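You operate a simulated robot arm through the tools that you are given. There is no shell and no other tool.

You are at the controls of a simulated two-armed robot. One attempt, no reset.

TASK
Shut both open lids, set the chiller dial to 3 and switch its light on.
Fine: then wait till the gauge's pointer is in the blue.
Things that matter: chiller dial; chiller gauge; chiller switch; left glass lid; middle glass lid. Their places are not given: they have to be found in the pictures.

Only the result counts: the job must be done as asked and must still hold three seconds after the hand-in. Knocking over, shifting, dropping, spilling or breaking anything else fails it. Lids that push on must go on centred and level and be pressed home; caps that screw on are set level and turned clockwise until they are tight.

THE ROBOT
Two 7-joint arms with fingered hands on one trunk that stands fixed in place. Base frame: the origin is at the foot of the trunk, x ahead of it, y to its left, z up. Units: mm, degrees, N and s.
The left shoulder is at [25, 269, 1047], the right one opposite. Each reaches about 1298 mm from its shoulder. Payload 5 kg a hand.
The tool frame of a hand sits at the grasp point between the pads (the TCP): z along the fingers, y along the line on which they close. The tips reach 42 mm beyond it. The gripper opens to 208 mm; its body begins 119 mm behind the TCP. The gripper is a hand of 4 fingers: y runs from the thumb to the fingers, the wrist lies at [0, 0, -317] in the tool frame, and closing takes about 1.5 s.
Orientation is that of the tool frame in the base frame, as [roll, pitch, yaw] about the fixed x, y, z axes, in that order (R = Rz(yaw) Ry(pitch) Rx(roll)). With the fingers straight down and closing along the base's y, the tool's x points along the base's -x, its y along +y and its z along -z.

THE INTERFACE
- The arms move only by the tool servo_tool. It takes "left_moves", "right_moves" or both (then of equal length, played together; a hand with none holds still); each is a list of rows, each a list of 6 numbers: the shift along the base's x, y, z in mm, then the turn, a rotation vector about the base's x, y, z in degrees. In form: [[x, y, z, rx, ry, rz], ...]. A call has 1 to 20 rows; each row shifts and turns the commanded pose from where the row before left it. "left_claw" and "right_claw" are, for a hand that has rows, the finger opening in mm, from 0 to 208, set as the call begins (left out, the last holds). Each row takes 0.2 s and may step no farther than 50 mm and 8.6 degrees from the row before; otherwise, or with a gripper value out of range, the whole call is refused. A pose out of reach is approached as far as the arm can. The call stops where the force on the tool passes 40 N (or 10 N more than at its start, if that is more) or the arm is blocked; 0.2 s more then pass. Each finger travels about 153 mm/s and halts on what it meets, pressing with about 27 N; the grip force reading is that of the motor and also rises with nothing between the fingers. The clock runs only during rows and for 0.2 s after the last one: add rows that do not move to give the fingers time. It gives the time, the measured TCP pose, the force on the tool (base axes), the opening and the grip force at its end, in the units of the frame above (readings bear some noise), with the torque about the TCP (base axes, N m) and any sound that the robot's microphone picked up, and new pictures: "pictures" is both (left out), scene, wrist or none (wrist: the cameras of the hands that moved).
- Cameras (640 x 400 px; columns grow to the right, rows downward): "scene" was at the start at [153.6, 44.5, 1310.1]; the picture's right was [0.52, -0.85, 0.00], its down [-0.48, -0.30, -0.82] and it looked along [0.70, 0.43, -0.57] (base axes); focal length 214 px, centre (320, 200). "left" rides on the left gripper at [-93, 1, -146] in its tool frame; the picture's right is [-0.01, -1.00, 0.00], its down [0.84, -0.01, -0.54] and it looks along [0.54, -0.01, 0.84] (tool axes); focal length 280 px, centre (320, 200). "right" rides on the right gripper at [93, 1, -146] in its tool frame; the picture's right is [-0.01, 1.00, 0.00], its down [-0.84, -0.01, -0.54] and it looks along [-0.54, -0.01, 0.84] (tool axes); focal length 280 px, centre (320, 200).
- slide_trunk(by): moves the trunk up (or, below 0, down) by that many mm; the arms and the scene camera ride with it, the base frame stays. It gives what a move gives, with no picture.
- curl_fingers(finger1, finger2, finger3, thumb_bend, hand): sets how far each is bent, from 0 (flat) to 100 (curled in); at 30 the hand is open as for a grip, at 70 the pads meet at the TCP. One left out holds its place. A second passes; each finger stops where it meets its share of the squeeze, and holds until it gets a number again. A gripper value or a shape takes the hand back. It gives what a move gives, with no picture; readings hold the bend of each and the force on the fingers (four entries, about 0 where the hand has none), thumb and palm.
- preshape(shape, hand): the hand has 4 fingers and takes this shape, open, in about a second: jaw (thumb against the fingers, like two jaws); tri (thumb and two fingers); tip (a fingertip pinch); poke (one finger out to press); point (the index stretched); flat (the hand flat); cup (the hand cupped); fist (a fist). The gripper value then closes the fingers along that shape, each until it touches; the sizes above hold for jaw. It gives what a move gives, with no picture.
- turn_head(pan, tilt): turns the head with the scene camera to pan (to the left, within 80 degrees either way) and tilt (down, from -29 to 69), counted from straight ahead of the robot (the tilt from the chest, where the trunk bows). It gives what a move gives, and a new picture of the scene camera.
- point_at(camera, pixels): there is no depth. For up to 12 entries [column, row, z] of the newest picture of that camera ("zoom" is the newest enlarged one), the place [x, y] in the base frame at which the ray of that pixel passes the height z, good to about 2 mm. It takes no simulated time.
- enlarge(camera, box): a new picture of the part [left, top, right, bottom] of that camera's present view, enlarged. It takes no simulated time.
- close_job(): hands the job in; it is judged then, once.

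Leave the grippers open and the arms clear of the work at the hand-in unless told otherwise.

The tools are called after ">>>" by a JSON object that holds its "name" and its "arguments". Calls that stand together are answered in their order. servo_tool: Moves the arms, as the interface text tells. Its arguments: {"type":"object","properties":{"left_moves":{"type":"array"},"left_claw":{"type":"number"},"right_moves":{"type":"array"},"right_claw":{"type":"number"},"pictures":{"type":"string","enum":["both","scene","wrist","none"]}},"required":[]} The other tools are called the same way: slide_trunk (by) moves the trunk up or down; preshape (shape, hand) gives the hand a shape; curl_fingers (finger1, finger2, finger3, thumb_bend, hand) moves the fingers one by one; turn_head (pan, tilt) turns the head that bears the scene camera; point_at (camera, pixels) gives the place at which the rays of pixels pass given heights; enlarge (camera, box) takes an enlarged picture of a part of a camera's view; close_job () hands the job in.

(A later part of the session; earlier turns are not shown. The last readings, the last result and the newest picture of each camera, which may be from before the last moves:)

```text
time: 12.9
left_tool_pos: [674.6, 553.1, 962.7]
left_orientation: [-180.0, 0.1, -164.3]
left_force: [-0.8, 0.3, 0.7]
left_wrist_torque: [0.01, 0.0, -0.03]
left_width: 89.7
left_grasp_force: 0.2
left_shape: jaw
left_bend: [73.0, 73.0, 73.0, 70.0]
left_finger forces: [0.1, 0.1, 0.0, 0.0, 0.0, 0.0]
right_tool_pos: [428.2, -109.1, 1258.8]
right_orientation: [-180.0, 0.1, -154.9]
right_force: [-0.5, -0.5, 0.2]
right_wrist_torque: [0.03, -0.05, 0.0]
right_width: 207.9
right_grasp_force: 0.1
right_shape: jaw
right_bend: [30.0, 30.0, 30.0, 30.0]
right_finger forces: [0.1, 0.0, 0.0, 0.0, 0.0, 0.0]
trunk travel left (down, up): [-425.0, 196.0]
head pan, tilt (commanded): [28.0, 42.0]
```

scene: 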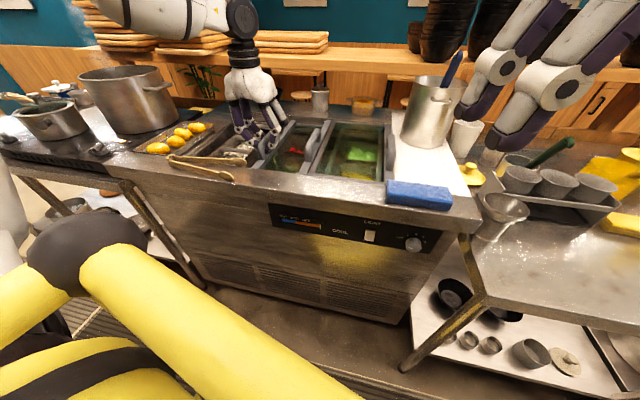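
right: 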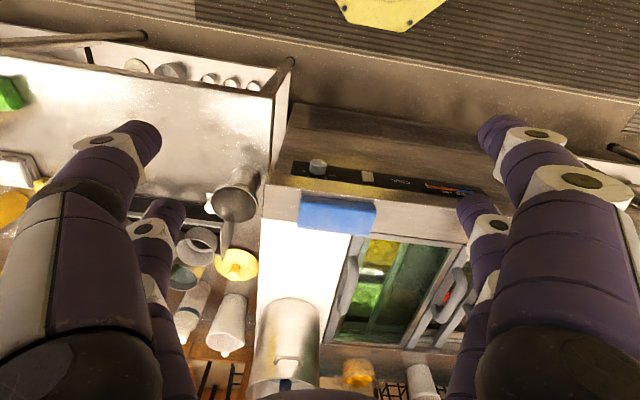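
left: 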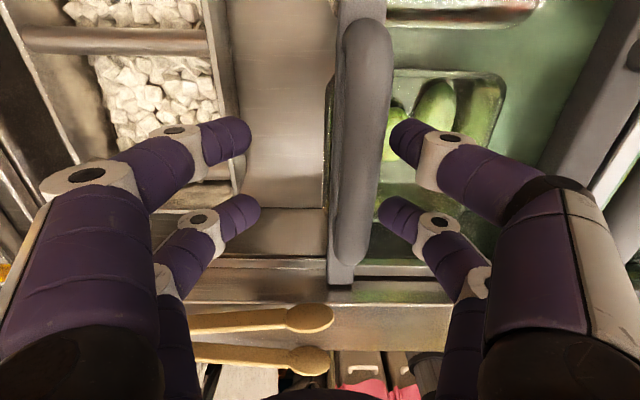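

Reopened. Tongs untouched. Now I'll lift, close the hand fully and look at it, so I can push the handle from its right side with the closed fingers (keeps me clear of the bun tray).

>>> {"name": "servo_tool", "arguments": {"left_moves": [[0, 0, 25, 0, 0, 0], [0, 0, 40, 0, 0, 0], [0, 0, 10, 0, 0, 0]], "left_claw": 90, "pictures": "none"}}

>>> {"name": "servo_tool", "arguments": {"left_moves": [[0, 0, 0, 0, 0, 0], [0, 0, 0, 0, 0, 0], [0, 0, 0, 0, 0, 0], [0, 0, 0, 0, 0, 0], [0, 0, 0, 0, 0, 0]], "left_claw": 0, "pictures": "both"}}

```text
time: 13.7
left_tool_pos: [675.5, 554.7, 1036.9]
left_orientation: [-179.9, -0.1, -164.3]
left_force: [-0.1, 0.5, 0.6]
left_wrist_torque: [-0.02, -0.05, 0.01]
left_width: 89.6
left_grasp_force: 0.0
left_shape: jaw
left_bend: [73.0, 73.0, 73.0, 70.0]
left_finger forces: [0.0, 0.0, 0.1, 0.0, 0.0, 0.1]
right_tool_pos: [428.3, -109.7, 1257.0]
right_orientation: [180.0, 0.1, -154.8]
right_force: [0.8, -0.6, -0.5]
right_wrist_torque: [0.0, -0.05, -0.02]
right_width: 207.6
right_grasp_force: 0.2
right_shape: jaw
right_bend: [30.0, 30.0, 30.0, 30.0]
right_finger forces: [0.1, 0.0, 0.0, 0.1, 0.1, 0.0]
trunk travel left (down, up): [-425.0, 196.0]
head pan, tilt (commanded): [28.0, 42.0]
```

```text
time: 14.9
left_tool_pos: [676.3, 554.5, 1036.9]
left_orientation: [-180.0, 0.1, -164.4]
left_force: [0.3, 0.5, 0.0]
left_wrist_torque: [0.01, 0.01, -0.01]
left_width: 0.0
left_grasp_force: 27.4
left_shape: jaw
left_bend: [70.0, 70.0, 70.0, 70.0]
left_finger forces: [0.1, 0.0, 0.0, 0.1, 0.1, 0.1]
right_tool_pos: [429.0, -109.5, 1258.0]
right_orientation: [-179.9, 0.1, -154.9]
right_force: [0.4, 0.0, -0.1]
right_wrist_torque: [-0.01, 0.03, 0.03]
right_width: 208.0
right_grasp_force: 0.0
right_shape: jaw
right_bend: [30.0, 30.0, 30.0, 30.0]
right_finger forces: [0.0, 0.0, 0.0, 0.0, 0.1, 0.0]
trunk travel left (down, up): [-425.0, 196.0]
head pan, tilt (commanded): [28.0, 42.0]
```

scene: 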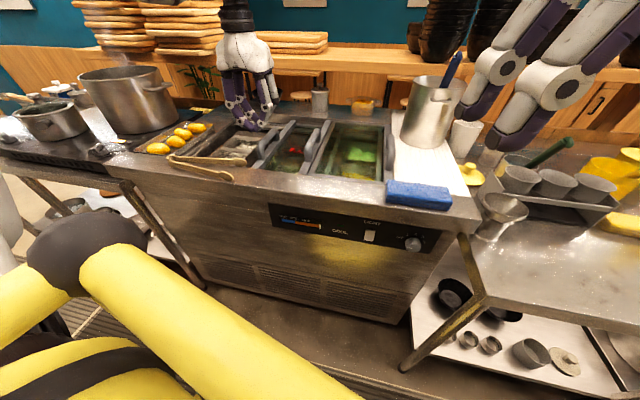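
left: 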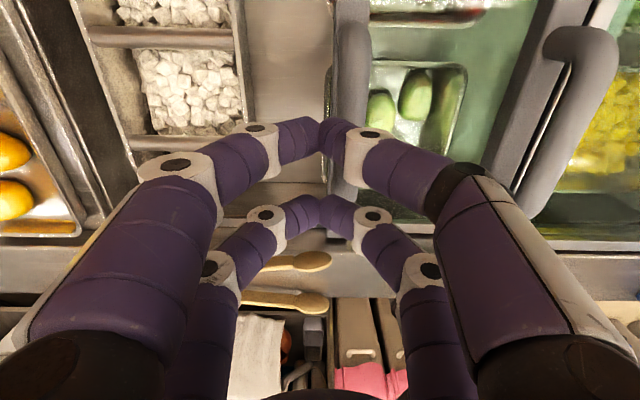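

The closed fingers taper widely at the knuckles. A single stretched finger would be cleaner, so I'll try the "poke" shape on the left hand and look.

>>> {"name": "preshape", "arguments": {"shape": "poke", "hand": "left"}}

>>> {"name": "servo_tool", "arguments": {"left_moves": [[0, 0, 0, 0, 0, 0]], "pictures": "both"}}

```text
time: 15.8
left_tool_pos: [675.4, 553.0, 1037.7]
left_orientation: [-179.9, 0.0, -164.3]
left_force: [0.6, -0.4, 0.5]
left_wrist_torque: [0.01, 0.05, -0.02]
left_width: 0.0
left_grasp_force: 0.0
left_shape: poke
left_bend: [100.0, 100.0, 100.0, 33.0]
left_finger forces: [0.1, 0.0, 0.1, 0.1, 0.0, 0.0]
right_tool_pos: [428.7, -108.8, 1258.5]
right_orientation: [-180.0, 0.0, -154.9]
right_force: [-0.5, 1.0, -0.1]
right_wrist_torque: [0.01, 0.03, 0.01]
right_width: 208.0
right_grasp_force: 0.2
right_shape: jaw
right_bend: [30.0, 30.0, 30.0, 30.0]
right_finger forces: [0.0, 0.0, 0.0, 0.1, 0.1, 0.1]
trunk travel left (down, up): [-425.0, 196.0]
head pan, tilt (commanded): [28.0, 42.0]
```

```text
time: 16.2
left_tool_pos: [674.8, 553.7, 1037.8]
left_orientation: [-179.9, 0.0, -164.2]
left_force: [-0.2, -1.1, -0.4]
left_wrist_torque: [-0.03, -0.02, 0.01]
left_width: 0.0
left_grasp_force: 0.1
left_shape: poke
left_bend: [100.0, 100.0, 100.0, 33.0]
left_finger forces: [0.0, 0.0, 0.0, 0.1, 0.0, 0.0]
right_tool_pos: [428.6, -109.0, 1258.3]
right_orientation: [180.0, 0.0, -154.9]
right_force: [0.1, -0.9, 0.3]
right_wrist_torque: [-0.01, 0.01, 0.01]
right_width: 207.7
right_grasp_force: 0.0
right_shape: jaw
right_bend: [30.0, 30.0, 30.0, 30.0]
right_finger forces: [0.0, 0.1, 0.0, 0.0, 0.0, 0.0]
trunk travel left (down, up): [-425.0, 196.0]
head pan, tilt (commanded): [28.0, 42.0]
```

scene: 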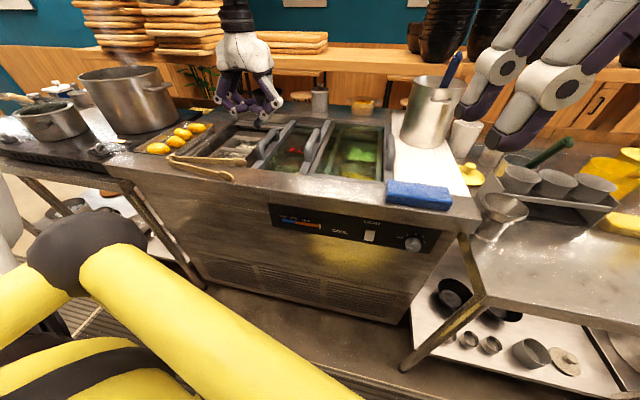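
left: 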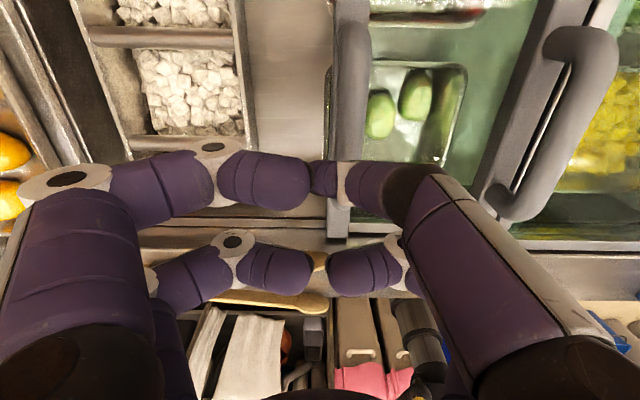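

>>> {"name": "enlarge", "arguments": {"camera": "scene", "box": [200, 40, 340, 180]}}

```text
2.86 times, centred on (270, 110) of scene
```

zoom: 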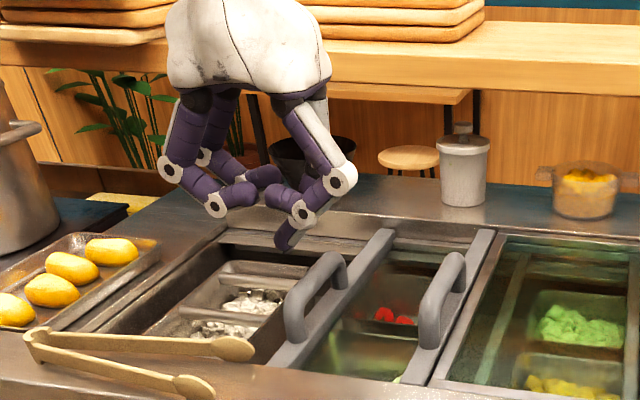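

In "poke", one digit points down along the tool axis, the others curl up about 50 mm higher. I'll turn the hand -90° about vertical so that the curled fingers point away from me (not over the bun tray) and the push is sideways on the finger, while moving right of the left handle (target about (693, 488)), still high.

>>> {"name": "servo_tool", "arguments": {"left_moves": [[3, -11, 0, 0, 0, -8], [3, -11, 0, 0, 0, -8], [3, -11, 0, 0, 0, -8], [3, -11, 0, 0, 0, -8], [3, -11, 0, 0, 0, -8], [3, -11, 0, 0, 0, -8], [0, 0, 0, 0, 0, -8], [0, 0, 0, 0, 0, -8], [0, 0, 0, 0, 0, -8], [0, 0, 0, 0, 0, -8], [0, 0, 0, 0, 0, -8], [0, 0, 0, 0, 0, -2], [0, 0, 0, 0, 0, 0]], "pictures": "both"}}

```text
time: 19.0
left_tool_pos: [692.6, 488.4, 1036.0]
left_orientation: [179.9, 0.0, 105.6]
left_force: [-0.2, -0.1, 0.7]
left_wrist_torque: [-0.01, 0.02, 0.01]
left_width: 0.0
left_grasp_force: 0.0
left_shape: poke
left_bend: [100.0, 100.0, 100.0, 33.0]
left_finger forces: [0.1, 0.0, 0.0, 0.0, 0.1, 0.1]
right_tool_pos: [430.2, -108.8, 1257.4]
right_orientation: [180.0, 0.0, -154.9]
right_force: [-0.7, -0.2, 0.1]
right_wrist_torque: [0.0, 0.03, 0.02]
right_width: 207.8
right_grasp_force: 0.1
right_shape: jaw
right_bend: [30.0, 30.0, 30.0, 30.0]
right_finger forces: [0.0, 0.0, 0.0, 0.0, 0.1, 0.1]
trunk travel left (down, up): [-425.0, 196.0]
head pan, tilt (commanded): [28.0, 42.0]
```

scene: 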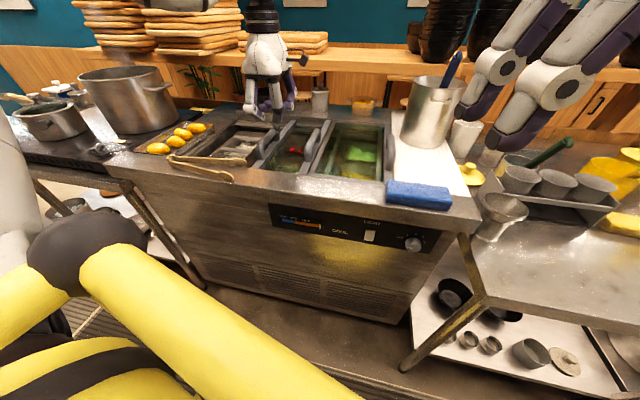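
left: 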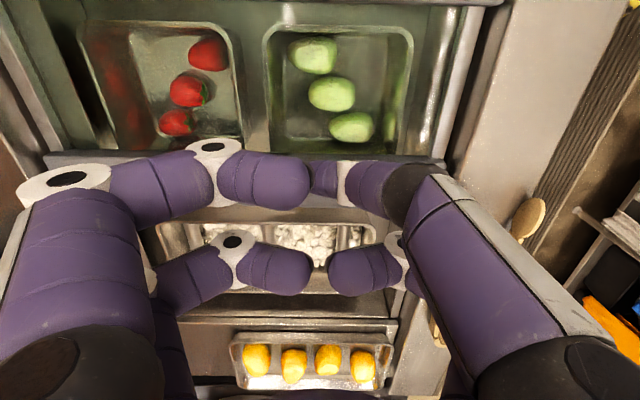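

>>> {"name": "enlarge", "arguments": {"camera": "scene", "box": [220, 60, 340, 180]}}

>>> {"name": "enlarge", "arguments": {"camera": "left", "box": [200, 100, 480, 300]}}

```text
3.33 times, centred on (280, 120) of scene
```

zoom: 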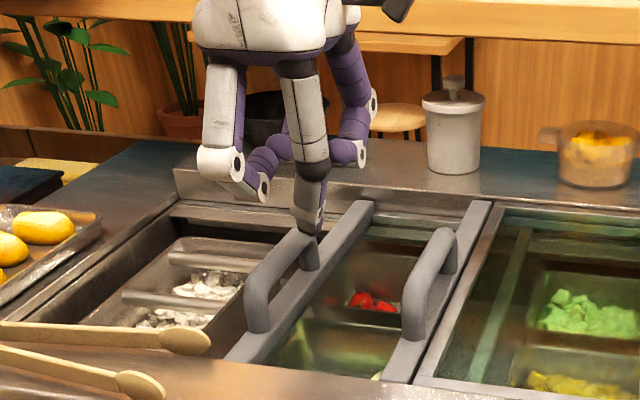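

```text
2.00 times, centred on (340, 200) of left
```

zoom: 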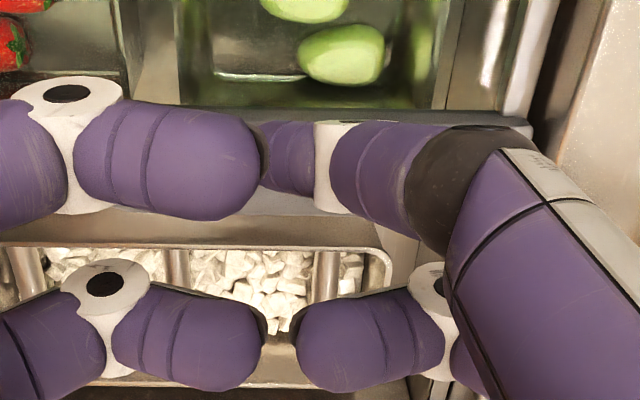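

I'll check where the poke tip (zoom px (310,236)) is in space and the handle's present position.

>>> {"name": "enlarge", "arguments": {"camera": "scene", "box": [230, 100, 326, 160]}}

```text
6.67 times, centred on (278, 130) of scene
```

zoom: 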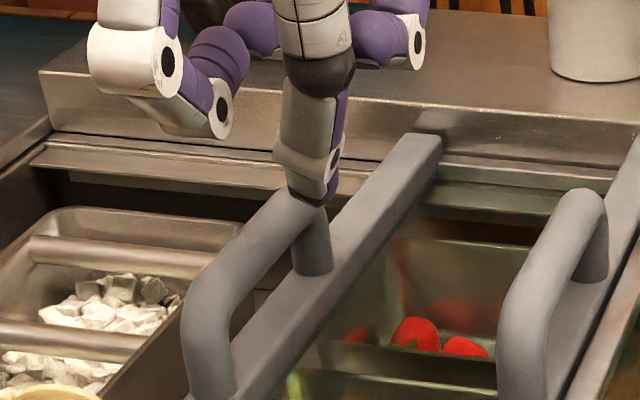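

>>> {"name": "point_at", "arguments": {"camera": "zoom", "pixels": [[310, 200, 980], [310, 200, 990], [310, 200, 1000], [310, 200, 1010], [205, 280, 940], [205, 280, 950], [300, 205, 940], [300, 205, 950], [515, 285, 950], [590, 200, 950]]}}

```text
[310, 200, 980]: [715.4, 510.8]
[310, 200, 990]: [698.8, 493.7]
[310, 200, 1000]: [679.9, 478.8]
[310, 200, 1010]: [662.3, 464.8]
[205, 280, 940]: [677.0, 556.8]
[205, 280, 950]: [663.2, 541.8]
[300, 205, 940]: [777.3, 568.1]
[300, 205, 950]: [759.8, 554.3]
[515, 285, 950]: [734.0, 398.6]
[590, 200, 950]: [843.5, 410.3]
```

The tip is on the tool axis ~44 mm beyond the TCP, and about 45–55 mm right of the left handle's axis. Lowering to tip z≈920 (bar top at 905).

>>> {"name": "servo_tool", "arguments": {"left_moves": [[0, 0, -25, 0, 0, 0], [0, 0, -25, 0, 0, 0], [0, 0, -22, 0, 0, 0], [0, 0, 0, 0, 0, 0]], "pictures": "both"}}

```text
time: 20.0
left_tool_pos: [692.7, 486.2, 966.3]
left_orientation: [-179.9, 0.0, 105.6]
left_force: [-0.9, 0.2, 0.0]
left_wrist_torque: [0.04, 0.0, -0.03]
left_width: 0.0
left_grasp_force: 0.1
left_shape: poke
left_bend: [100.0, 100.0, 100.0, 33.0]
left_finger forces: [0.0, 0.1, 0.0, 0.0, 0.0, 0.0]
right_tool_pos: [429.4, -109.0, 1259.0]
right_orientation: [180.0, 0.0, -155.0]
right_force: [0.0, -0.4, -0.4]
right_wrist_torque: [0.0, -0.03, -0.02]
right_width: 208.0
right_grasp_force: 0.1
right_shape: jaw
right_bend: [30.0, 30.0, 30.0, 30.0]
right_finger forces: [0.0, 0.1, 0.0, 0.1, 0.0, 0.1]
trunk travel left (down, up): [-425.0, 196.0]
head pan, tilt (commanded): [28.0, 42.0]
```

scene: 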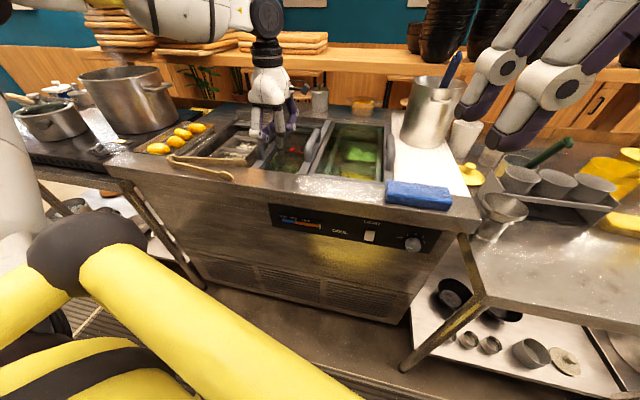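
left: 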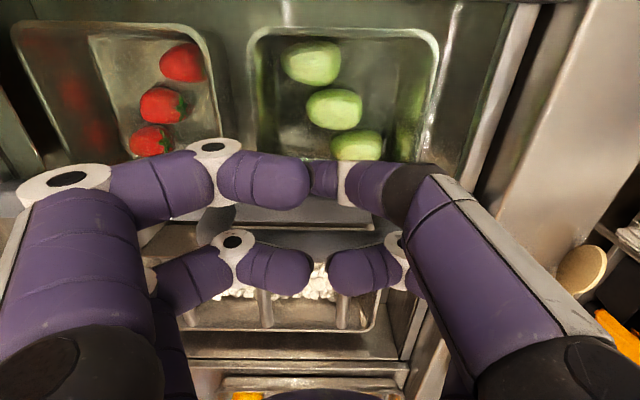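

Tip is down beside the handle with no contact. Pushing left along the slide direction 80 mm.

>>> {"name": "servo_tool", "arguments": {"left_moves": [[-2.7, 9.6, 0, 0, 0, 0], [-2.7, 9.6, 0, 0, 0, 0], [-2.7, 9.6, 0, 0, 0, 0], [-2.7, 9.6, 0, 0, 0, 0], [-2.7, 9.6, 0, 0, 0, 0], [-2.7, 9.6, 0, 0, 0, 0], [-2.7, 9.6, 0, 0, 0, 0], [-2.7, 9.6, 0, 0, 0, 0], [0, 0, 0, 0, 0, 0]], "pictures": "both"}}

```text
time: 22.0
left_tool_pos: [671.3, 562.5, 965.9]
left_orientation: [-180.0, -0.1, 105.7]
left_force: [1.5, -3.7, 0.5]
left_wrist_torque: [-0.02, -0.01, 0.01]
left_width: 0.1
left_grasp_force: 0.0
left_shape: poke
left_bend: [100.0, 100.0, 100.0, 33.0]
left_finger forces: [0.0, 0.0, 0.0, 0.0, 2.7, 0.0]
right_tool_pos: [428.1, -108.9, 1258.2]
right_orientation: [-179.9, 0.1, -154.8]
right_force: [-1.0, -0.2, 0.7]
right_wrist_torque: [-0.01, -0.01, 0.03]
right_width: 207.9
right_grasp_force: 0.0
right_shape: jaw
right_bend: [30.0, 30.0, 30.0, 30.0]
right_finger forces: [0.0, 0.0, 0.0, 0.0, 0.1, 0.1]
trunk travel left (down, up): [-425.0, 196.0]
head pan, tilt (commanded): [28.0, 42.0]
```

scene: 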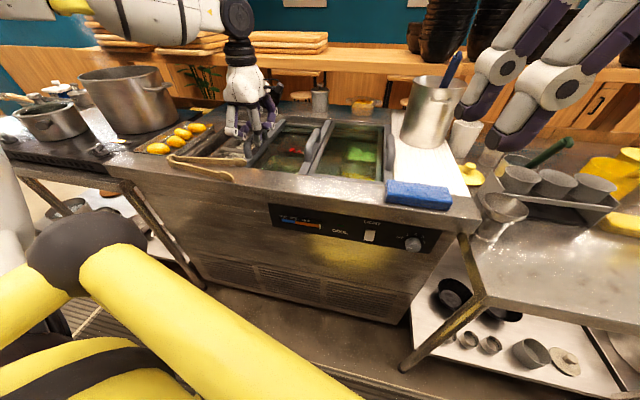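
left: 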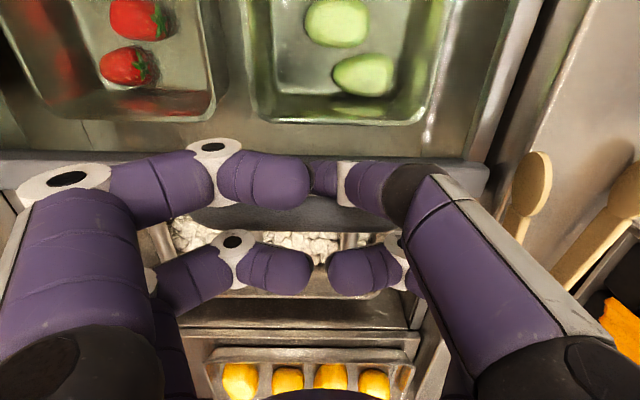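

Lid slides easily (≈4 N). Tongs untouched. Pushing another 80 mm.

>>> {"name": "servo_tool", "arguments": {"left_moves": [[-2.7, 9.6, 0, 0, 0, 0], [-2.7, 9.6, 0, 0, 0, 0], [-2.7, 9.6, 0, 0, 0, 0], [-2.7, 9.6, 0, 0, 0, 0], [-2.7, 9.6, 0, 0, 0, 0], [-2.7, 9.6, 0, 0, 0, 0], [-2.7, 9.6, 0, 0, 0, 0], [-2.7, 9.6, 0, 0, 0, 0], [0, 0, 0, 0, 0, 0]], "pictures": "both"}}

```text
time: 24.0
left_tool_pos: [649.8, 641.5, 963.6]
left_orientation: [-180.0, 0.0, 105.7]
left_force: [1.6, -1.9, -0.7]
left_wrist_torque: [-0.03, -0.01, -0.01]
left_width: 0.3
left_grasp_force: 0.0
left_shape: poke
left_bend: [100.0, 100.0, 100.0, 33.0]
left_finger forces: [0.1, 0.1, 0.0, 0.1, 2.5, 0.0]
right_tool_pos: [430.2, -108.9, 1258.4]
right_orientation: [-180.0, 0.0, -155.0]
right_force: [0.2, 0.1, 0.3]
right_wrist_torque: [-0.02, 0.04, 0.0]
right_width: 207.7
right_grasp_force: 0.1
right_shape: jaw
right_bend: [30.0, 30.0, 30.0, 30.0]
right_finger forces: [0.1, 0.1, 0.0, 0.0, 0.0, 0.0]
trunk travel left (down, up): [-425.0, 196.0]
head pan, tilt (commanded): [28.0, 42.0]
```

scene: 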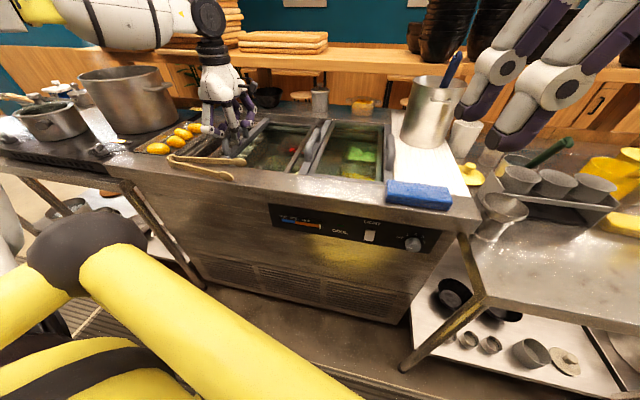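
left: 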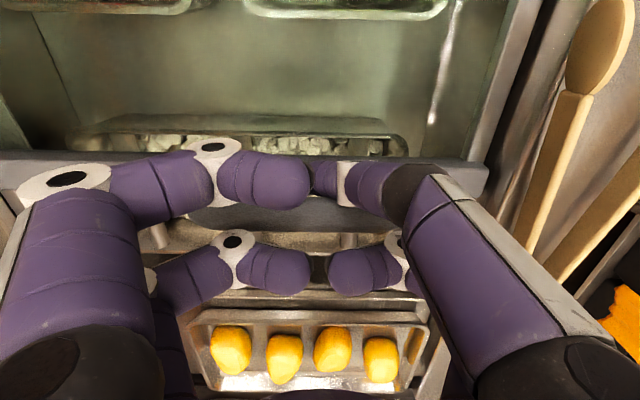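

Pushing another 50 mm, then slowly to the stop.

>>> {"name": "servo_tool", "arguments": {"left_moves": [[-2.7, 9.6, 0, 0, 0, 0], [-2.7, 9.6, 0, 0, 0, 0], [-2.7, 9.6, 0, 0, 0, 0], [-2.7, 9.6, 0, 0, 0, 0], [-2.7, 9.6, 0, 0, 0, 0], [0, 0, 0, 0, 0, 0]], "pictures": "both"}}

```text
time: 25.4
left_tool_pos: [635.2, 689.1, 964.8]
left_orientation: [180.0, 0.0, 105.7]
left_force: [2.7, -3.0, -1.3]
left_wrist_torque: [-0.03, -0.07, 0.06]
left_width: 0.1
left_grasp_force: 0.1
left_shape: poke
left_bend: [100.0, 100.0, 100.0, 33.0]
left_finger forces: [0.1, 0.1, 0.1, 0.0, 3.4, 0.1]
right_tool_pos: [428.1, -108.7, 1257.1]
right_orientation: [-179.9, 0.0, -154.9]
right_force: [0.7, 0.7, 0.1]
right_wrist_torque: [0.01, -0.03, -0.03]
right_width: 208.0
right_grasp_force: 0.1
right_shape: jaw
right_bend: [30.0, 30.0, 30.0, 30.0]
right_finger forces: [0.0, 0.0, 0.0, 0.1, 0.0, 0.0]
trunk travel left (down, up): [-425.0, 196.0]
head pan, tilt (commanded): [28.0, 42.0]
```

scene: 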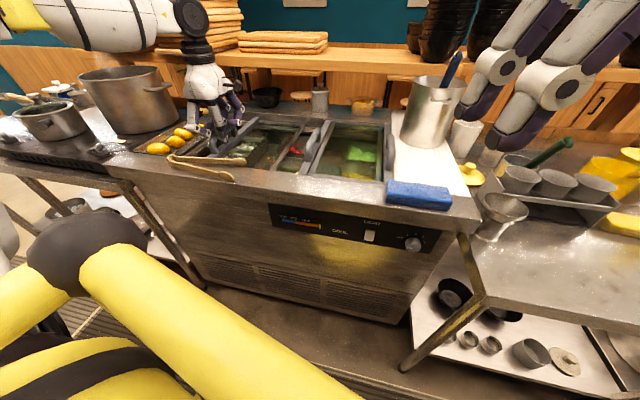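
left: 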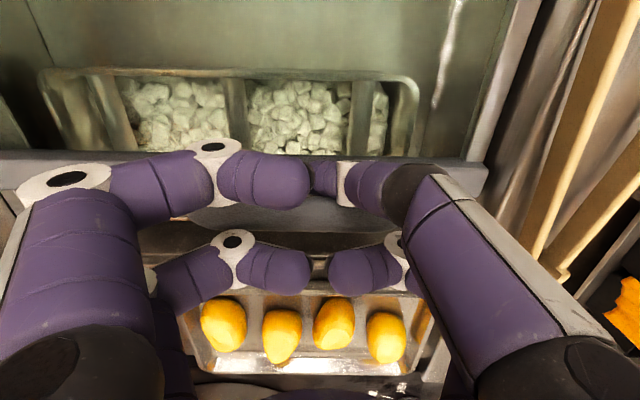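

The hand nears the bun tray; I'll check clearance in an enlarged scene view.

>>> {"name": "enlarge", "arguments": {"camera": "scene", "box": [140, 80, 268, 160]}}

>>> {"name": "enlarge", "arguments": {"camera": "scene", "box": [190, 110, 310, 185]}}

```text
5.00 times, centred on (204, 120) of scene
```

zoom: 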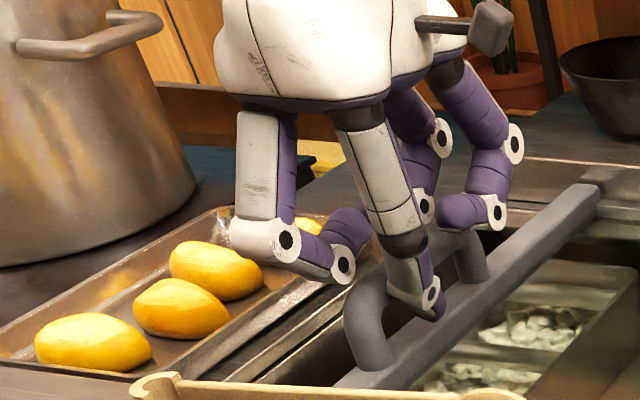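

```text
5.33 times, centred on (250, 148) of scene
```

zoom: 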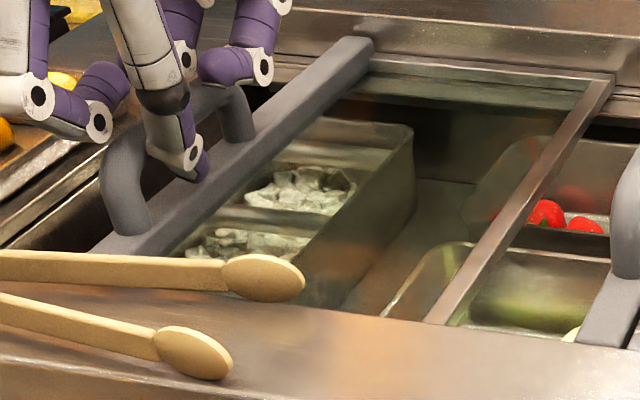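

>>> {"name": "point_at", "arguments": {"camera": "scene", "pixels": [[209, 135, 960], [209, 135, 980], [209, 135, 1000], [183, 130, 940], [183, 130, 960], [174, 143, 920], [207, 125, 940], [186, 162, 920], [214, 133, 930]]}}

>>> {"name": "point_at", "arguments": {"camera": "left", "pixels": [[334, 300, 940], [334, 300, 960], [334, 345, 940], [300, 296, 920], [300, 296, 940], [225, 300, 950], [420, 296, 930]]}}

```text
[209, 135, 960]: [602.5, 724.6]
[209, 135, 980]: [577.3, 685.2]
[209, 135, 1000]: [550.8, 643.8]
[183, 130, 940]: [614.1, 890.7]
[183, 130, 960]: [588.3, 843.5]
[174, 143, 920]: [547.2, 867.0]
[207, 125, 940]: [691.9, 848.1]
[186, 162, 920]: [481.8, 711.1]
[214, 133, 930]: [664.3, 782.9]
```

```text
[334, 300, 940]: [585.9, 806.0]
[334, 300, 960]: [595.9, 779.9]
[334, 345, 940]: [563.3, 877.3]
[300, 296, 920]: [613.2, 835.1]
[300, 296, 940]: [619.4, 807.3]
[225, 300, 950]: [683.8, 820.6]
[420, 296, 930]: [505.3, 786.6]
```

Clearance is fine (tray edge is ~60 mm left of the digits). Pushing slowly on to the stop.

>>> {"name": "servo_tool", "arguments": {"left_moves": [[-1.6, 5.8, 0, 0, 0, 0], [-1.6, 5.8, 0, 0, 0, 0], [-1.6, 5.8, 0, 0, 0, 0], [-1.1, 3.8, 0, 0, 0, 0], [0, 0, 0, 0, 0, 0]], "pictures": "none"}}

```text
time: 26.6
left_tool_pos: [631.1, 708.7, 964.7]
left_orientation: [-180.0, 0.0, 105.7]
left_force: [0.2, -3.9, -1.9]
left_wrist_torque: [-0.02, -0.01, 0.07]
left_width: 0.0
left_grasp_force: 0.1
left_shape: poke
left_bend: [100.0, 100.0, 100.0, 33.0]
left_finger forces: [0.0, 0.0, 0.0, 0.2, 4.5, 0.0]
right_tool_pos: [429.5, -108.8, 1258.8]
right_orientation: [-179.9, -0.1, -154.9]
right_force: [-1.0, -0.4, -0.4]
right_wrist_torque: [0.0, 0.0, 0.0]
right_width: 208.0
right_grasp_force: 0.1
right_shape: jaw
right_bend: [30.0, 30.0, 30.0, 30.0]
right_finger forces: [0.0, 0.1, 0.1, 0.1, 0.0, 0.0]
trunk travel left (down, up): [-425.0, 196.0]
head pan, tilt (commanded): [28.0, 42.0]
```

Still moving freely (≈4 N). On, in 4 mm steps.

>>> {"name": "servo_tool", "arguments": {"left_moves": [[-1.1, 3.85, 0, 0, 0, 0], [-1.1, 3.85, 0, 0, 0, 0], [-1.1, 3.85, 0, 0, 0, 0], [0, 0, 0, 0, 0, 0]], "pictures": "both"}}

```text
time: 27.6
left_tool_pos: [627.3, 721.9, 964.4]
left_orientation: [179.9, 0.0, 105.7]
left_force: [1.1, -4.3, -2.3]
left_wrist_torque: [-0.04, -0.04, 0.03]
left_width: 0.0
left_grasp_force: 0.1
left_shape: poke
left_bend: [100.0, 100.0, 100.0, 33.0]
left_finger forces: [0.0, 0.1, 0.0, 0.0, 4.3, 0.0]
right_tool_pos: [428.7, -109.4, 1258.7]
right_orientation: [179.9, 0.0, -154.9]
right_force: [-0.4, -0.4, 0.8]
right_wrist_torque: [0.01, -0.01, 0.0]
right_width: 207.8
right_grasp_force: 0.2
right_shape: jaw
right_bend: [30.0, 30.0, 30.0, 30.0]
right_finger forces: [0.1, 0.0, 0.0, 0.0, 0.1, 0.0]
trunk travel left (down, up): [-425.0, 196.0]
head pan, tilt (commanded): [28.0, 42.0]
```

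scene: 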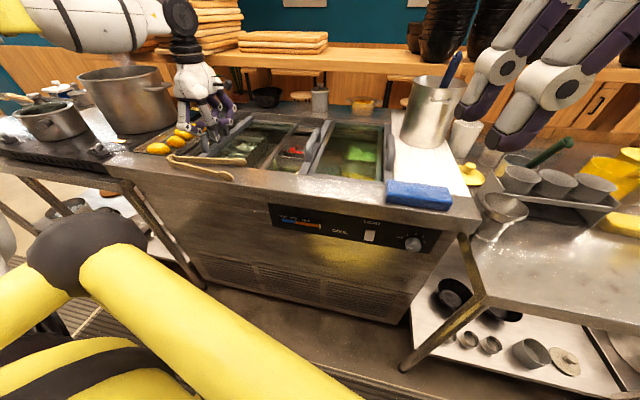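
left: 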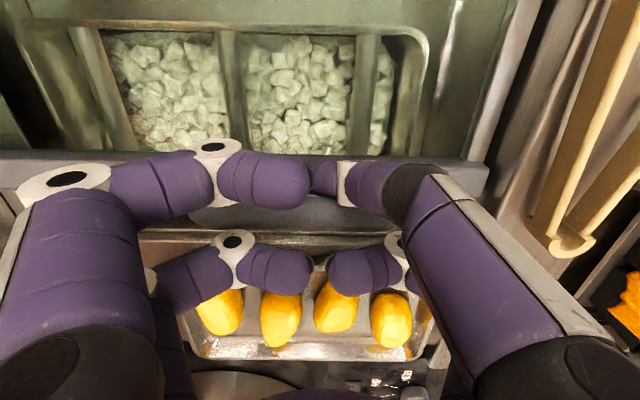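

>>> {"name": "enlarge", "arguments": {"camera": "scene", "box": [130, 80, 258, 160]}}

>>> {"name": "enlarge", "arguments": {"camera": "left", "box": [140, 180, 460, 380]}}

```text
5.00 times, centred on (194, 120) of scene
```

zoom: 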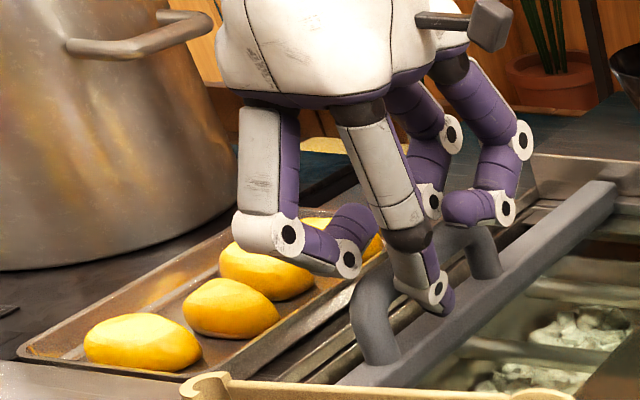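

```text
2.00 times, centred on (300, 280) of left
```

zoom: 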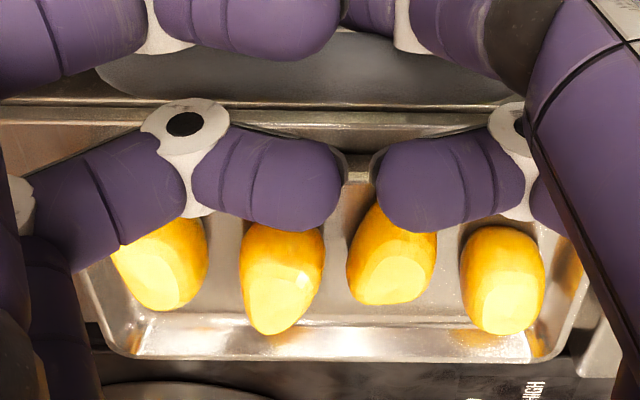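

Still free. Continue 4 mm steps while watching force.

>>> {"name": "servo_tool", "arguments": {"left_moves": [[-1.1, 3.85, 0, 0, 0, 0], [-1.1, 3.85, 0, 0, 0, 0], [0, 0, 0, 0, 0, 0]], "pictures": "wrist"}}

```text
time: 28.4
left_tool_pos: [625.3, 730.0, 963.9]
left_orientation: [-180.0, 0.0, 105.7]
left_force: [3.3, -3.3, -4.1]
left_wrist_torque: [-0.04, -0.05, 0.06]
left_width: 0.0
left_grasp_force: 0.0
left_shape: poke
left_bend: [100.0, 100.0, 100.0, 33.0]
left_finger forces: [0.1, 0.1, 0.1, 0.0, 5.1, 0.0]
right_tool_pos: [429.1, -109.5, 1257.7]
right_orientation: [-179.9, 0.0, -155.0]
right_force: [-0.6, 0.0, -0.4]
right_wrist_torque: [0.02, -0.03, 0.0]
right_width: 207.8
right_grasp_force: 0.0
right_shape: jaw
right_bend: [30.0, 30.0, 30.0, 30.0]
right_finger forces: [0.0, 0.1, 0.0, 0.1, 0.1, 0.0]
trunk travel left (down, up): [-425.0, 196.0]
head pan, tilt (commanded): [28.0, 42.0]
```

left: 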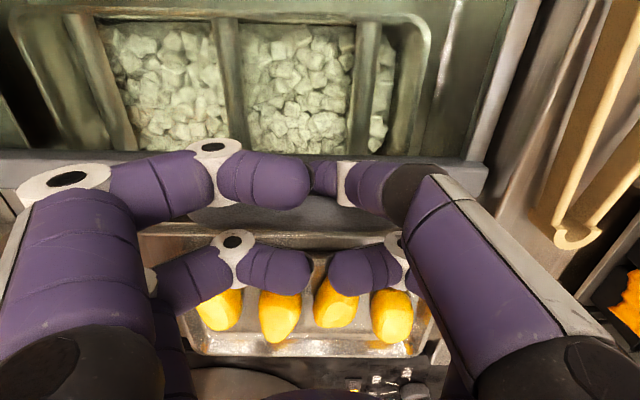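

>>> {"name": "enlarge", "arguments": {"camera": "scene", "box": [170, 110, 250, 160]}}

```text
8.00 times, centred on (210, 135) of scene
```

zoom: 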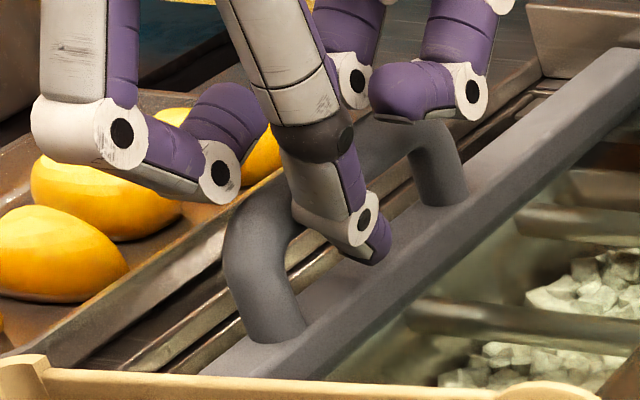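

A small gap remains between bar and left rim. Continue.

>>> {"name": "servo_tool", "arguments": {"left_moves": [[-1.1, 3.85, 0, 0, 0, 0], [-1.1, 3.85, 0, 0, 0, 0], [0, 0, 0, 0, 0, 0]], "pictures": "none"}}

```text
time: 29.2
left_tool_pos: [622.5, 738.3, 964.7]
left_orientation: [-179.9, 0.0, 105.6]
left_force: [2.1, -4.4, -4.3]
left_wrist_torque: [-0.06, -0.05, 0.07]
left_width: 0.1
left_grasp_force: 0.0
left_shape: poke
left_bend: [100.0, 100.0, 100.0, 33.0]
left_finger forces: [0.1, 0.0, 0.1, 0.0, 5.7, 0.1]
right_tool_pos: [428.3, -107.9, 1257.6]
right_orientation: [-179.9, 0.0, -154.9]
right_force: [0.6, -0.2, -0.2]
right_wrist_torque: [-0.01, 0.0, -0.05]
right_width: 207.7
right_grasp_force: 0.2
right_shape: jaw
right_bend: [30.0, 30.0, 30.0, 30.0]
right_finger forces: [0.0, 0.0, 0.1, 0.1, 0.0, 0.0]
trunk travel left (down, up): [-425.0, 196.0]
head pan, tilt (commanded): [28.0, 42.0]
```

>>> {"name": "enlarge", "arguments": {"camera": "scene", "box": [170, 110, 250, 160]}}

>>> {"name": "enlarge", "arguments": {"camera": "scene", "box": [180, 100, 340, 200]}}

```text
8.00 times, centred on (210, 135) of scene
```

zoom: 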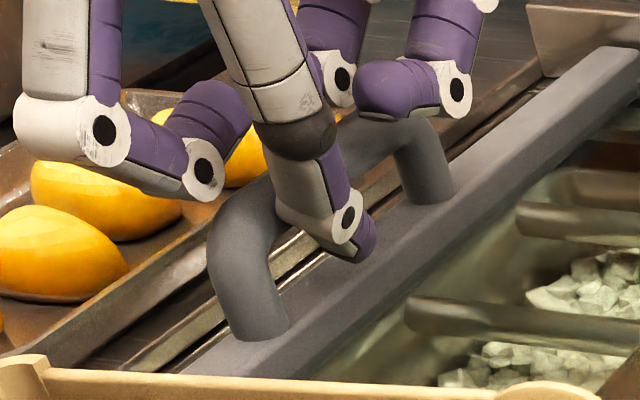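

```text
4.00 times, centred on (260, 150) of scene
```

zoom: 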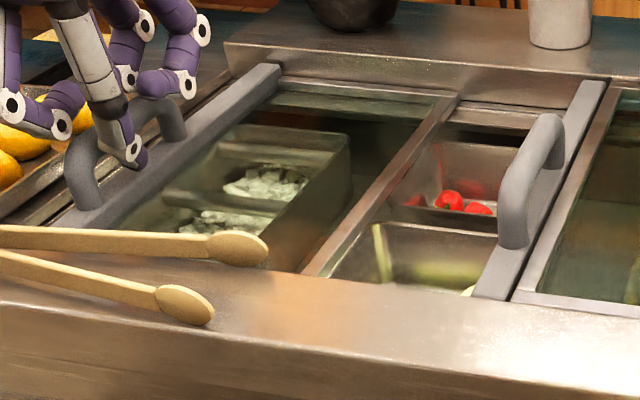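

The bar is now nearly against the left rim. A few more small steps until it's felt to stop.

>>> {"name": "servo_tool", "arguments": {"left_moves": [[-0.8, 2.9, 0, 0, 0, 0], [-0.8, 2.9, 0, 0, 0, 0], [0, 0, 0, 0, 0, 0]], "pictures": "none"}}

>>> {"name": "enlarge", "arguments": {"camera": "scene", "box": [170, 110, 250, 160]}}

```text
time: 30.0
left_tool_pos: [620.6, 743.3, 964.7]
left_orientation: [180.0, 0.1, 105.8]
left_force: [3.0, -3.9, -4.3]
left_wrist_torque: [-0.06, -0.1, 0.04]
left_width: 0.0
left_grasp_force: 0.1
left_shape: poke
left_bend: [100.0, 100.0, 100.0, 33.0]
left_finger forces: [0.1, 0.1, 0.0, 0.0, 5.7, 0.0]
right_tool_pos: [429.4, -107.8, 1257.4]
right_orientation: [179.9, 0.0, -154.9]
right_force: [-0.3, 0.3, 0.2]
right_wrist_torque: [0.0, -0.04, -0.02]
right_width: 207.7
right_grasp_force: 0.0
right_shape: jaw
right_bend: [30.0, 30.0, 30.0, 30.0]
right_finger forces: [0.0, 0.0, 0.0, 0.0, 0.0, 0.1]
trunk travel left (down, up): [-425.0, 196.0]
head pan, tilt (commanded): [28.0, 42.0]
```

```text
8.00 times, centred on (210, 135) of scene
```

zoom: 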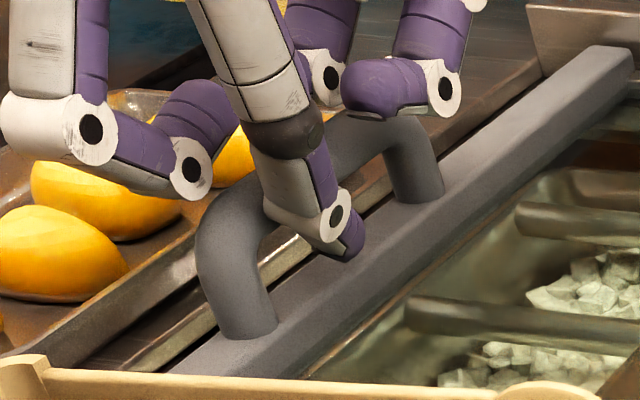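

>>> {"name": "servo_tool", "arguments": {"left_moves": [[-0.8, 2.9, 0, 0, 0, 0], [-0.8, 2.9, 0, 0, 0, 0], [0, 0, 0, 0, 0, 0]], "pictures": "none"}}

>>> {"name": "enlarge", "arguments": {"camera": "scene", "box": [170, 110, 250, 160]}}

```text
time: 30.8
left_tool_pos: [619.1, 748.9, 965.9]
left_orientation: [180.0, -0.1, 105.7]
left_force: [3.9, -3.8, -1.2]
left_wrist_torque: [-0.06, -0.09, 0.02]
left_width: 0.0
left_grasp_force: 0.0
left_shape: poke
left_bend: [100.0, 100.0, 100.0, 33.0]
left_finger forces: [0.1, 0.0, 0.0, 0.0, 4.7, 0.0]
right_tool_pos: [429.3, -109.4, 1257.9]
right_orientation: [-180.0, 0.0, -154.9]
right_force: [-0.9, -0.1, 0.2]
right_wrist_torque: [0.01, 0.01, 0.01]
right_width: 207.7
right_grasp_force: 0.0
right_shape: jaw
right_bend: [30.0, 30.0, 30.0, 30.0]
right_finger forces: [0.0, 0.0, 0.0, 0.0, 0.0, 0.0]
trunk travel left (down, up): [-425.0, 196.0]
head pan, tilt (commanded): [28.0, 42.0]
```

```text
8.00 times, centred on (210, 135) of scene
```

zoom: 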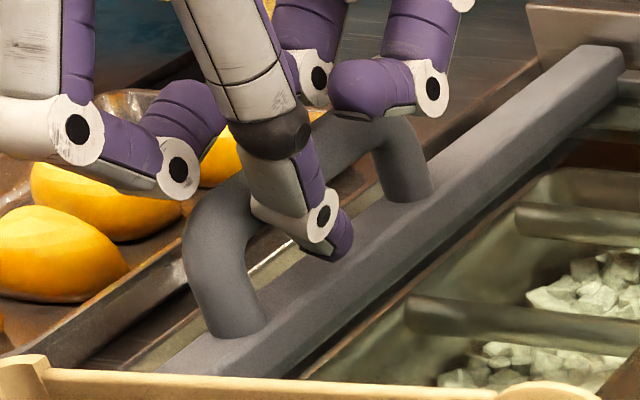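

Nearly there. To keep the curled fingers clear above the buns I'll raise 8 mm (tip still beside the grip) and continue in small steps.

>>> {"name": "servo_tool", "arguments": {"left_moves": [[0, 0, 8, 0, 0, 0], [-0.8, 2.9, 0, 0, 0, 0], [-0.8, 2.9, 0, 0, 0, 0], [0, 0, 0, 0, 0, 0]], "pictures": "wrist"}}

>>> {"name": "enlarge", "arguments": {"camera": "scene", "box": [160, 110, 240, 160]}}

```text
time: 31.8
left_tool_pos: [617.4, 754.9, 972.5]
left_orientation: [-180.0, 0.0, 105.7]
left_force: [0.5, -5.6, -10.4]
left_wrist_torque: [-0.13, -0.12, 0.04]
left_width: 0.0
left_grasp_force: 0.1
left_shape: poke
left_bend: [100.0, 100.0, 100.0, 33.0]
left_finger forces: [0.0, 0.0, 0.0, 0.0, 8.0, 0.1]
right_tool_pos: [430.0, -107.4, 1257.7]
right_orientation: [-179.9, 0.0, -154.9]
right_force: [-0.1, -0.3, 0.2]
right_wrist_torque: [0.0, -0.01, 0.0]
right_width: 207.8
right_grasp_force: 0.0
right_shape: jaw
right_bend: [30.0, 30.0, 30.0, 30.0]
right_finger forces: [0.1, 0.1, 0.0, 0.0, 0.0, 0.1]
trunk travel left (down, up): [-425.0, 196.0]
head pan, tilt (commanded): [28.0, 42.0]
```

left: 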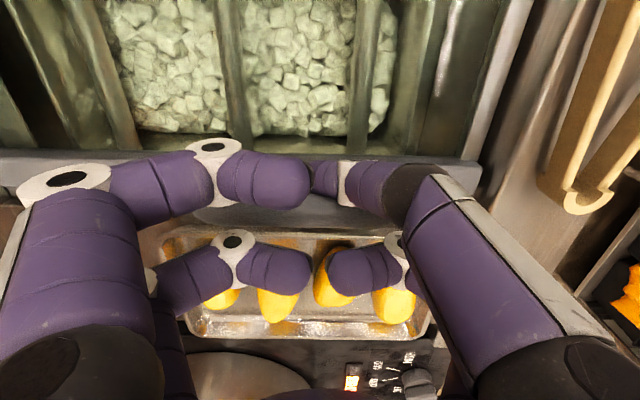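

```text
8.00 times, centred on (200, 135) of scene
```

zoom: 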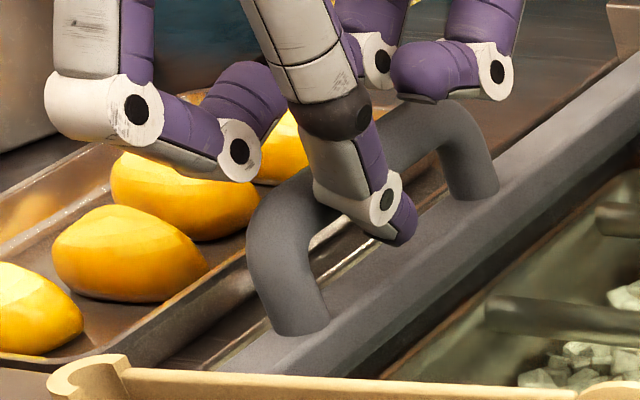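

Raising produced some friction pull on the handle (-10 N vertical). I'll back off right 10 mm to release it, then look whether the lid stands level and how much gap remains.

>>> {"name": "servo_tool", "arguments": {"left_moves": [[2.7, -9.6, 0, 0, 0, 0], [0, 0, 0, 0, 0, 0]], "pictures": "none"}}

>>> {"name": "enlarge", "arguments": {"camera": "scene", "box": [160, 110, 240, 160]}}

>>> {"name": "enlarge", "arguments": {"camera": "scene", "box": [170, 100, 330, 200]}}

```text
time: 32.4
left_tool_pos: [619.1, 744.7, 972.8]
left_orientation: [-180.0, 0.0, 105.7]
left_force: [-0.2, -0.1, 0.4]
left_wrist_torque: [-0.05, -0.01, 0.02]
left_width: 0.1
left_grasp_force: 0.1
left_shape: poke
left_bend: [100.0, 100.0, 100.0, 33.0]
left_finger forces: [0.0, 0.1, 0.0, 0.0, 0.0, 0.0]
right_tool_pos: [429.6, -108.5, 1257.6]
right_orientation: [180.0, 0.0, -154.9]
right_force: [-0.1, 0.2, 0.1]
right_wrist_torque: [-0.03, 0.02, -0.01]
right_width: 207.8
right_grasp_force: 0.1
right_shape: jaw
right_bend: [30.0, 30.0, 30.0, 30.0]
right_finger forces: [0.1, 0.0, 0.0, 0.1, 0.0, 0.1]
trunk travel left (down, up): [-425.0, 196.0]
head pan, tilt (commanded): [28.0, 42.0]
```

```text
8.00 times, centred on (200, 135) of scene
```

zoom: 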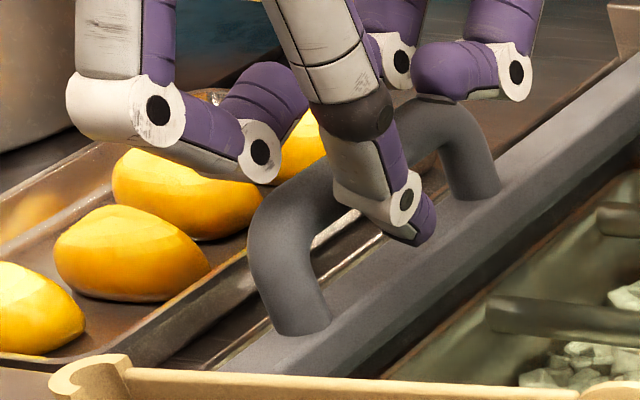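

```text
4.00 times, centred on (250, 150) of scene
```

zoom: 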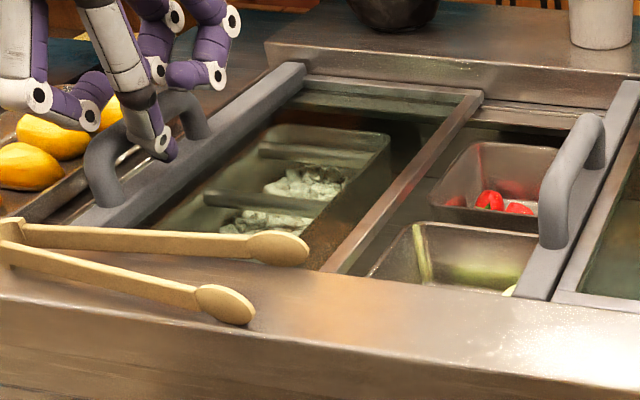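

The bar is close to the left rim; I'll push again past the last position to feel for the end stop.

>>> {"name": "servo_tool", "arguments": {"left_moves": [[-2.7, 9.6, 0, 0, 0, 0], [-0.8, 2.9, 0, 0, 0, 0], [-0.8, 2.9, 0, 0, 0, 0], [0, 0, 0, 0, 0, 0]], "pictures": "none"}}

>>> {"name": "enlarge", "arguments": {"camera": "scene", "box": [160, 110, 240, 160]}}

```text
time: 33.4
left_tool_pos: [616.9, 759.8, 973.1]
left_orientation: [-180.0, 0.0, 105.6]
left_force: [2.6, -4.2, -0.2]
left_wrist_torque: [-0.07, -0.1, 0.04]
left_width: 0.1
left_grasp_force: 0.0
left_shape: poke
left_bend: [100.0, 100.0, 100.0, 33.0]
left_finger forces: [0.0, 0.0, 0.0, 0.0, 3.9, 0.1]
right_tool_pos: [429.3, -108.4, 1257.7]
right_orientation: [-180.0, 0.0, -154.9]
right_force: [-0.2, -0.7, 0.4]
right_wrist_torque: [-0.03, -0.03, -0.01]
right_width: 207.8
right_grasp_force: 0.1
right_shape: jaw
right_bend: [30.0, 30.0, 30.0, 30.0]
right_finger forces: [0.0, 0.0, 0.1, 0.1, 0.0, 0.1]
trunk travel left (down, up): [-425.0, 196.0]
head pan, tilt (commanded): [28.0, 42.0]
```

```text
8.00 times, centred on (200, 135) of scene
```

zoom: 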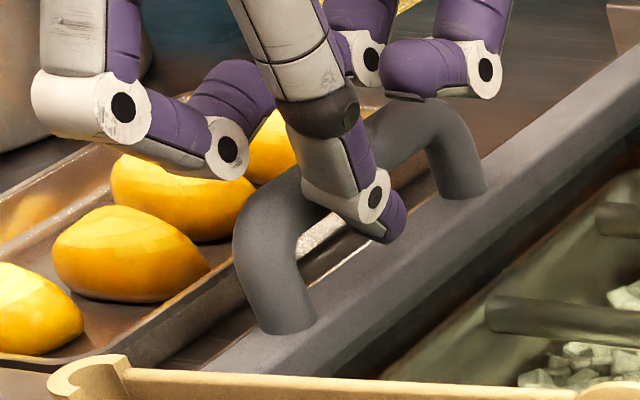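

Still sliding at ≈4 N. Continue.

>>> {"name": "servo_tool", "arguments": {"left_moves": [[-0.8, 2.9, 0, 0, 0, 0], [-0.8, 2.9, 0, 0, 0, 0], [0, 0, 0, 0, 0, 0]], "pictures": "wrist"}}

>>> {"name": "enlarge", "arguments": {"camera": "scene", "box": [160, 110, 240, 160]}}

```text
time: 34.2
left_tool_pos: [613.0, 766.6, 971.7]
left_orientation: [180.0, -0.1, 105.8]
left_force: [2.8, -2.3, -0.5]
left_wrist_torque: [-0.05, -0.06, 0.01]
left_width: 0.0
left_grasp_force: 0.1
left_shape: poke
left_bend: [100.0, 100.0, 100.0, 33.0]
left_finger forces: [0.0, 0.0, 0.0, 0.0, 3.4, 0.1]
right_tool_pos: [428.4, -108.5, 1258.4]
right_orientation: [180.0, 0.0, -154.9]
right_force: [-0.1, -0.1, 0.4]
right_wrist_torque: [-0.01, -0.01, -0.01]
right_width: 207.8
right_grasp_force: 0.0
right_shape: jaw
right_bend: [30.0, 30.0, 30.0, 30.0]
right_finger forces: [0.0, 0.0, 0.0, 0.1, 0.0, 0.0]
trunk travel left (down, up): [-425.0, 196.0]
head pan, tilt (commanded): [28.0, 42.0]
```

left: 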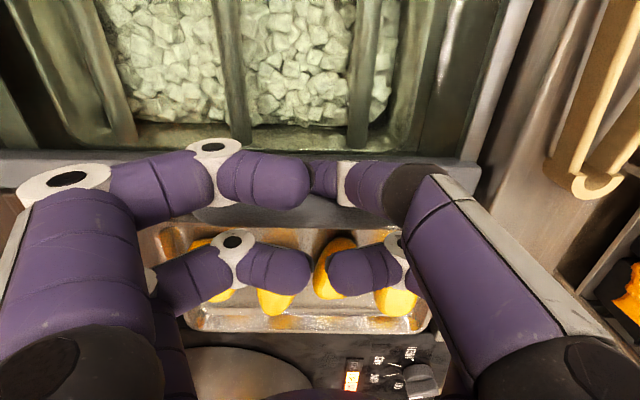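

```text
8.00 times, centred on (200, 135) of scene
```

zoom: 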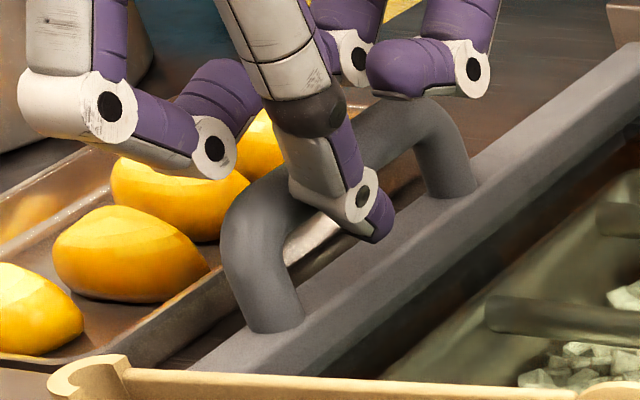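

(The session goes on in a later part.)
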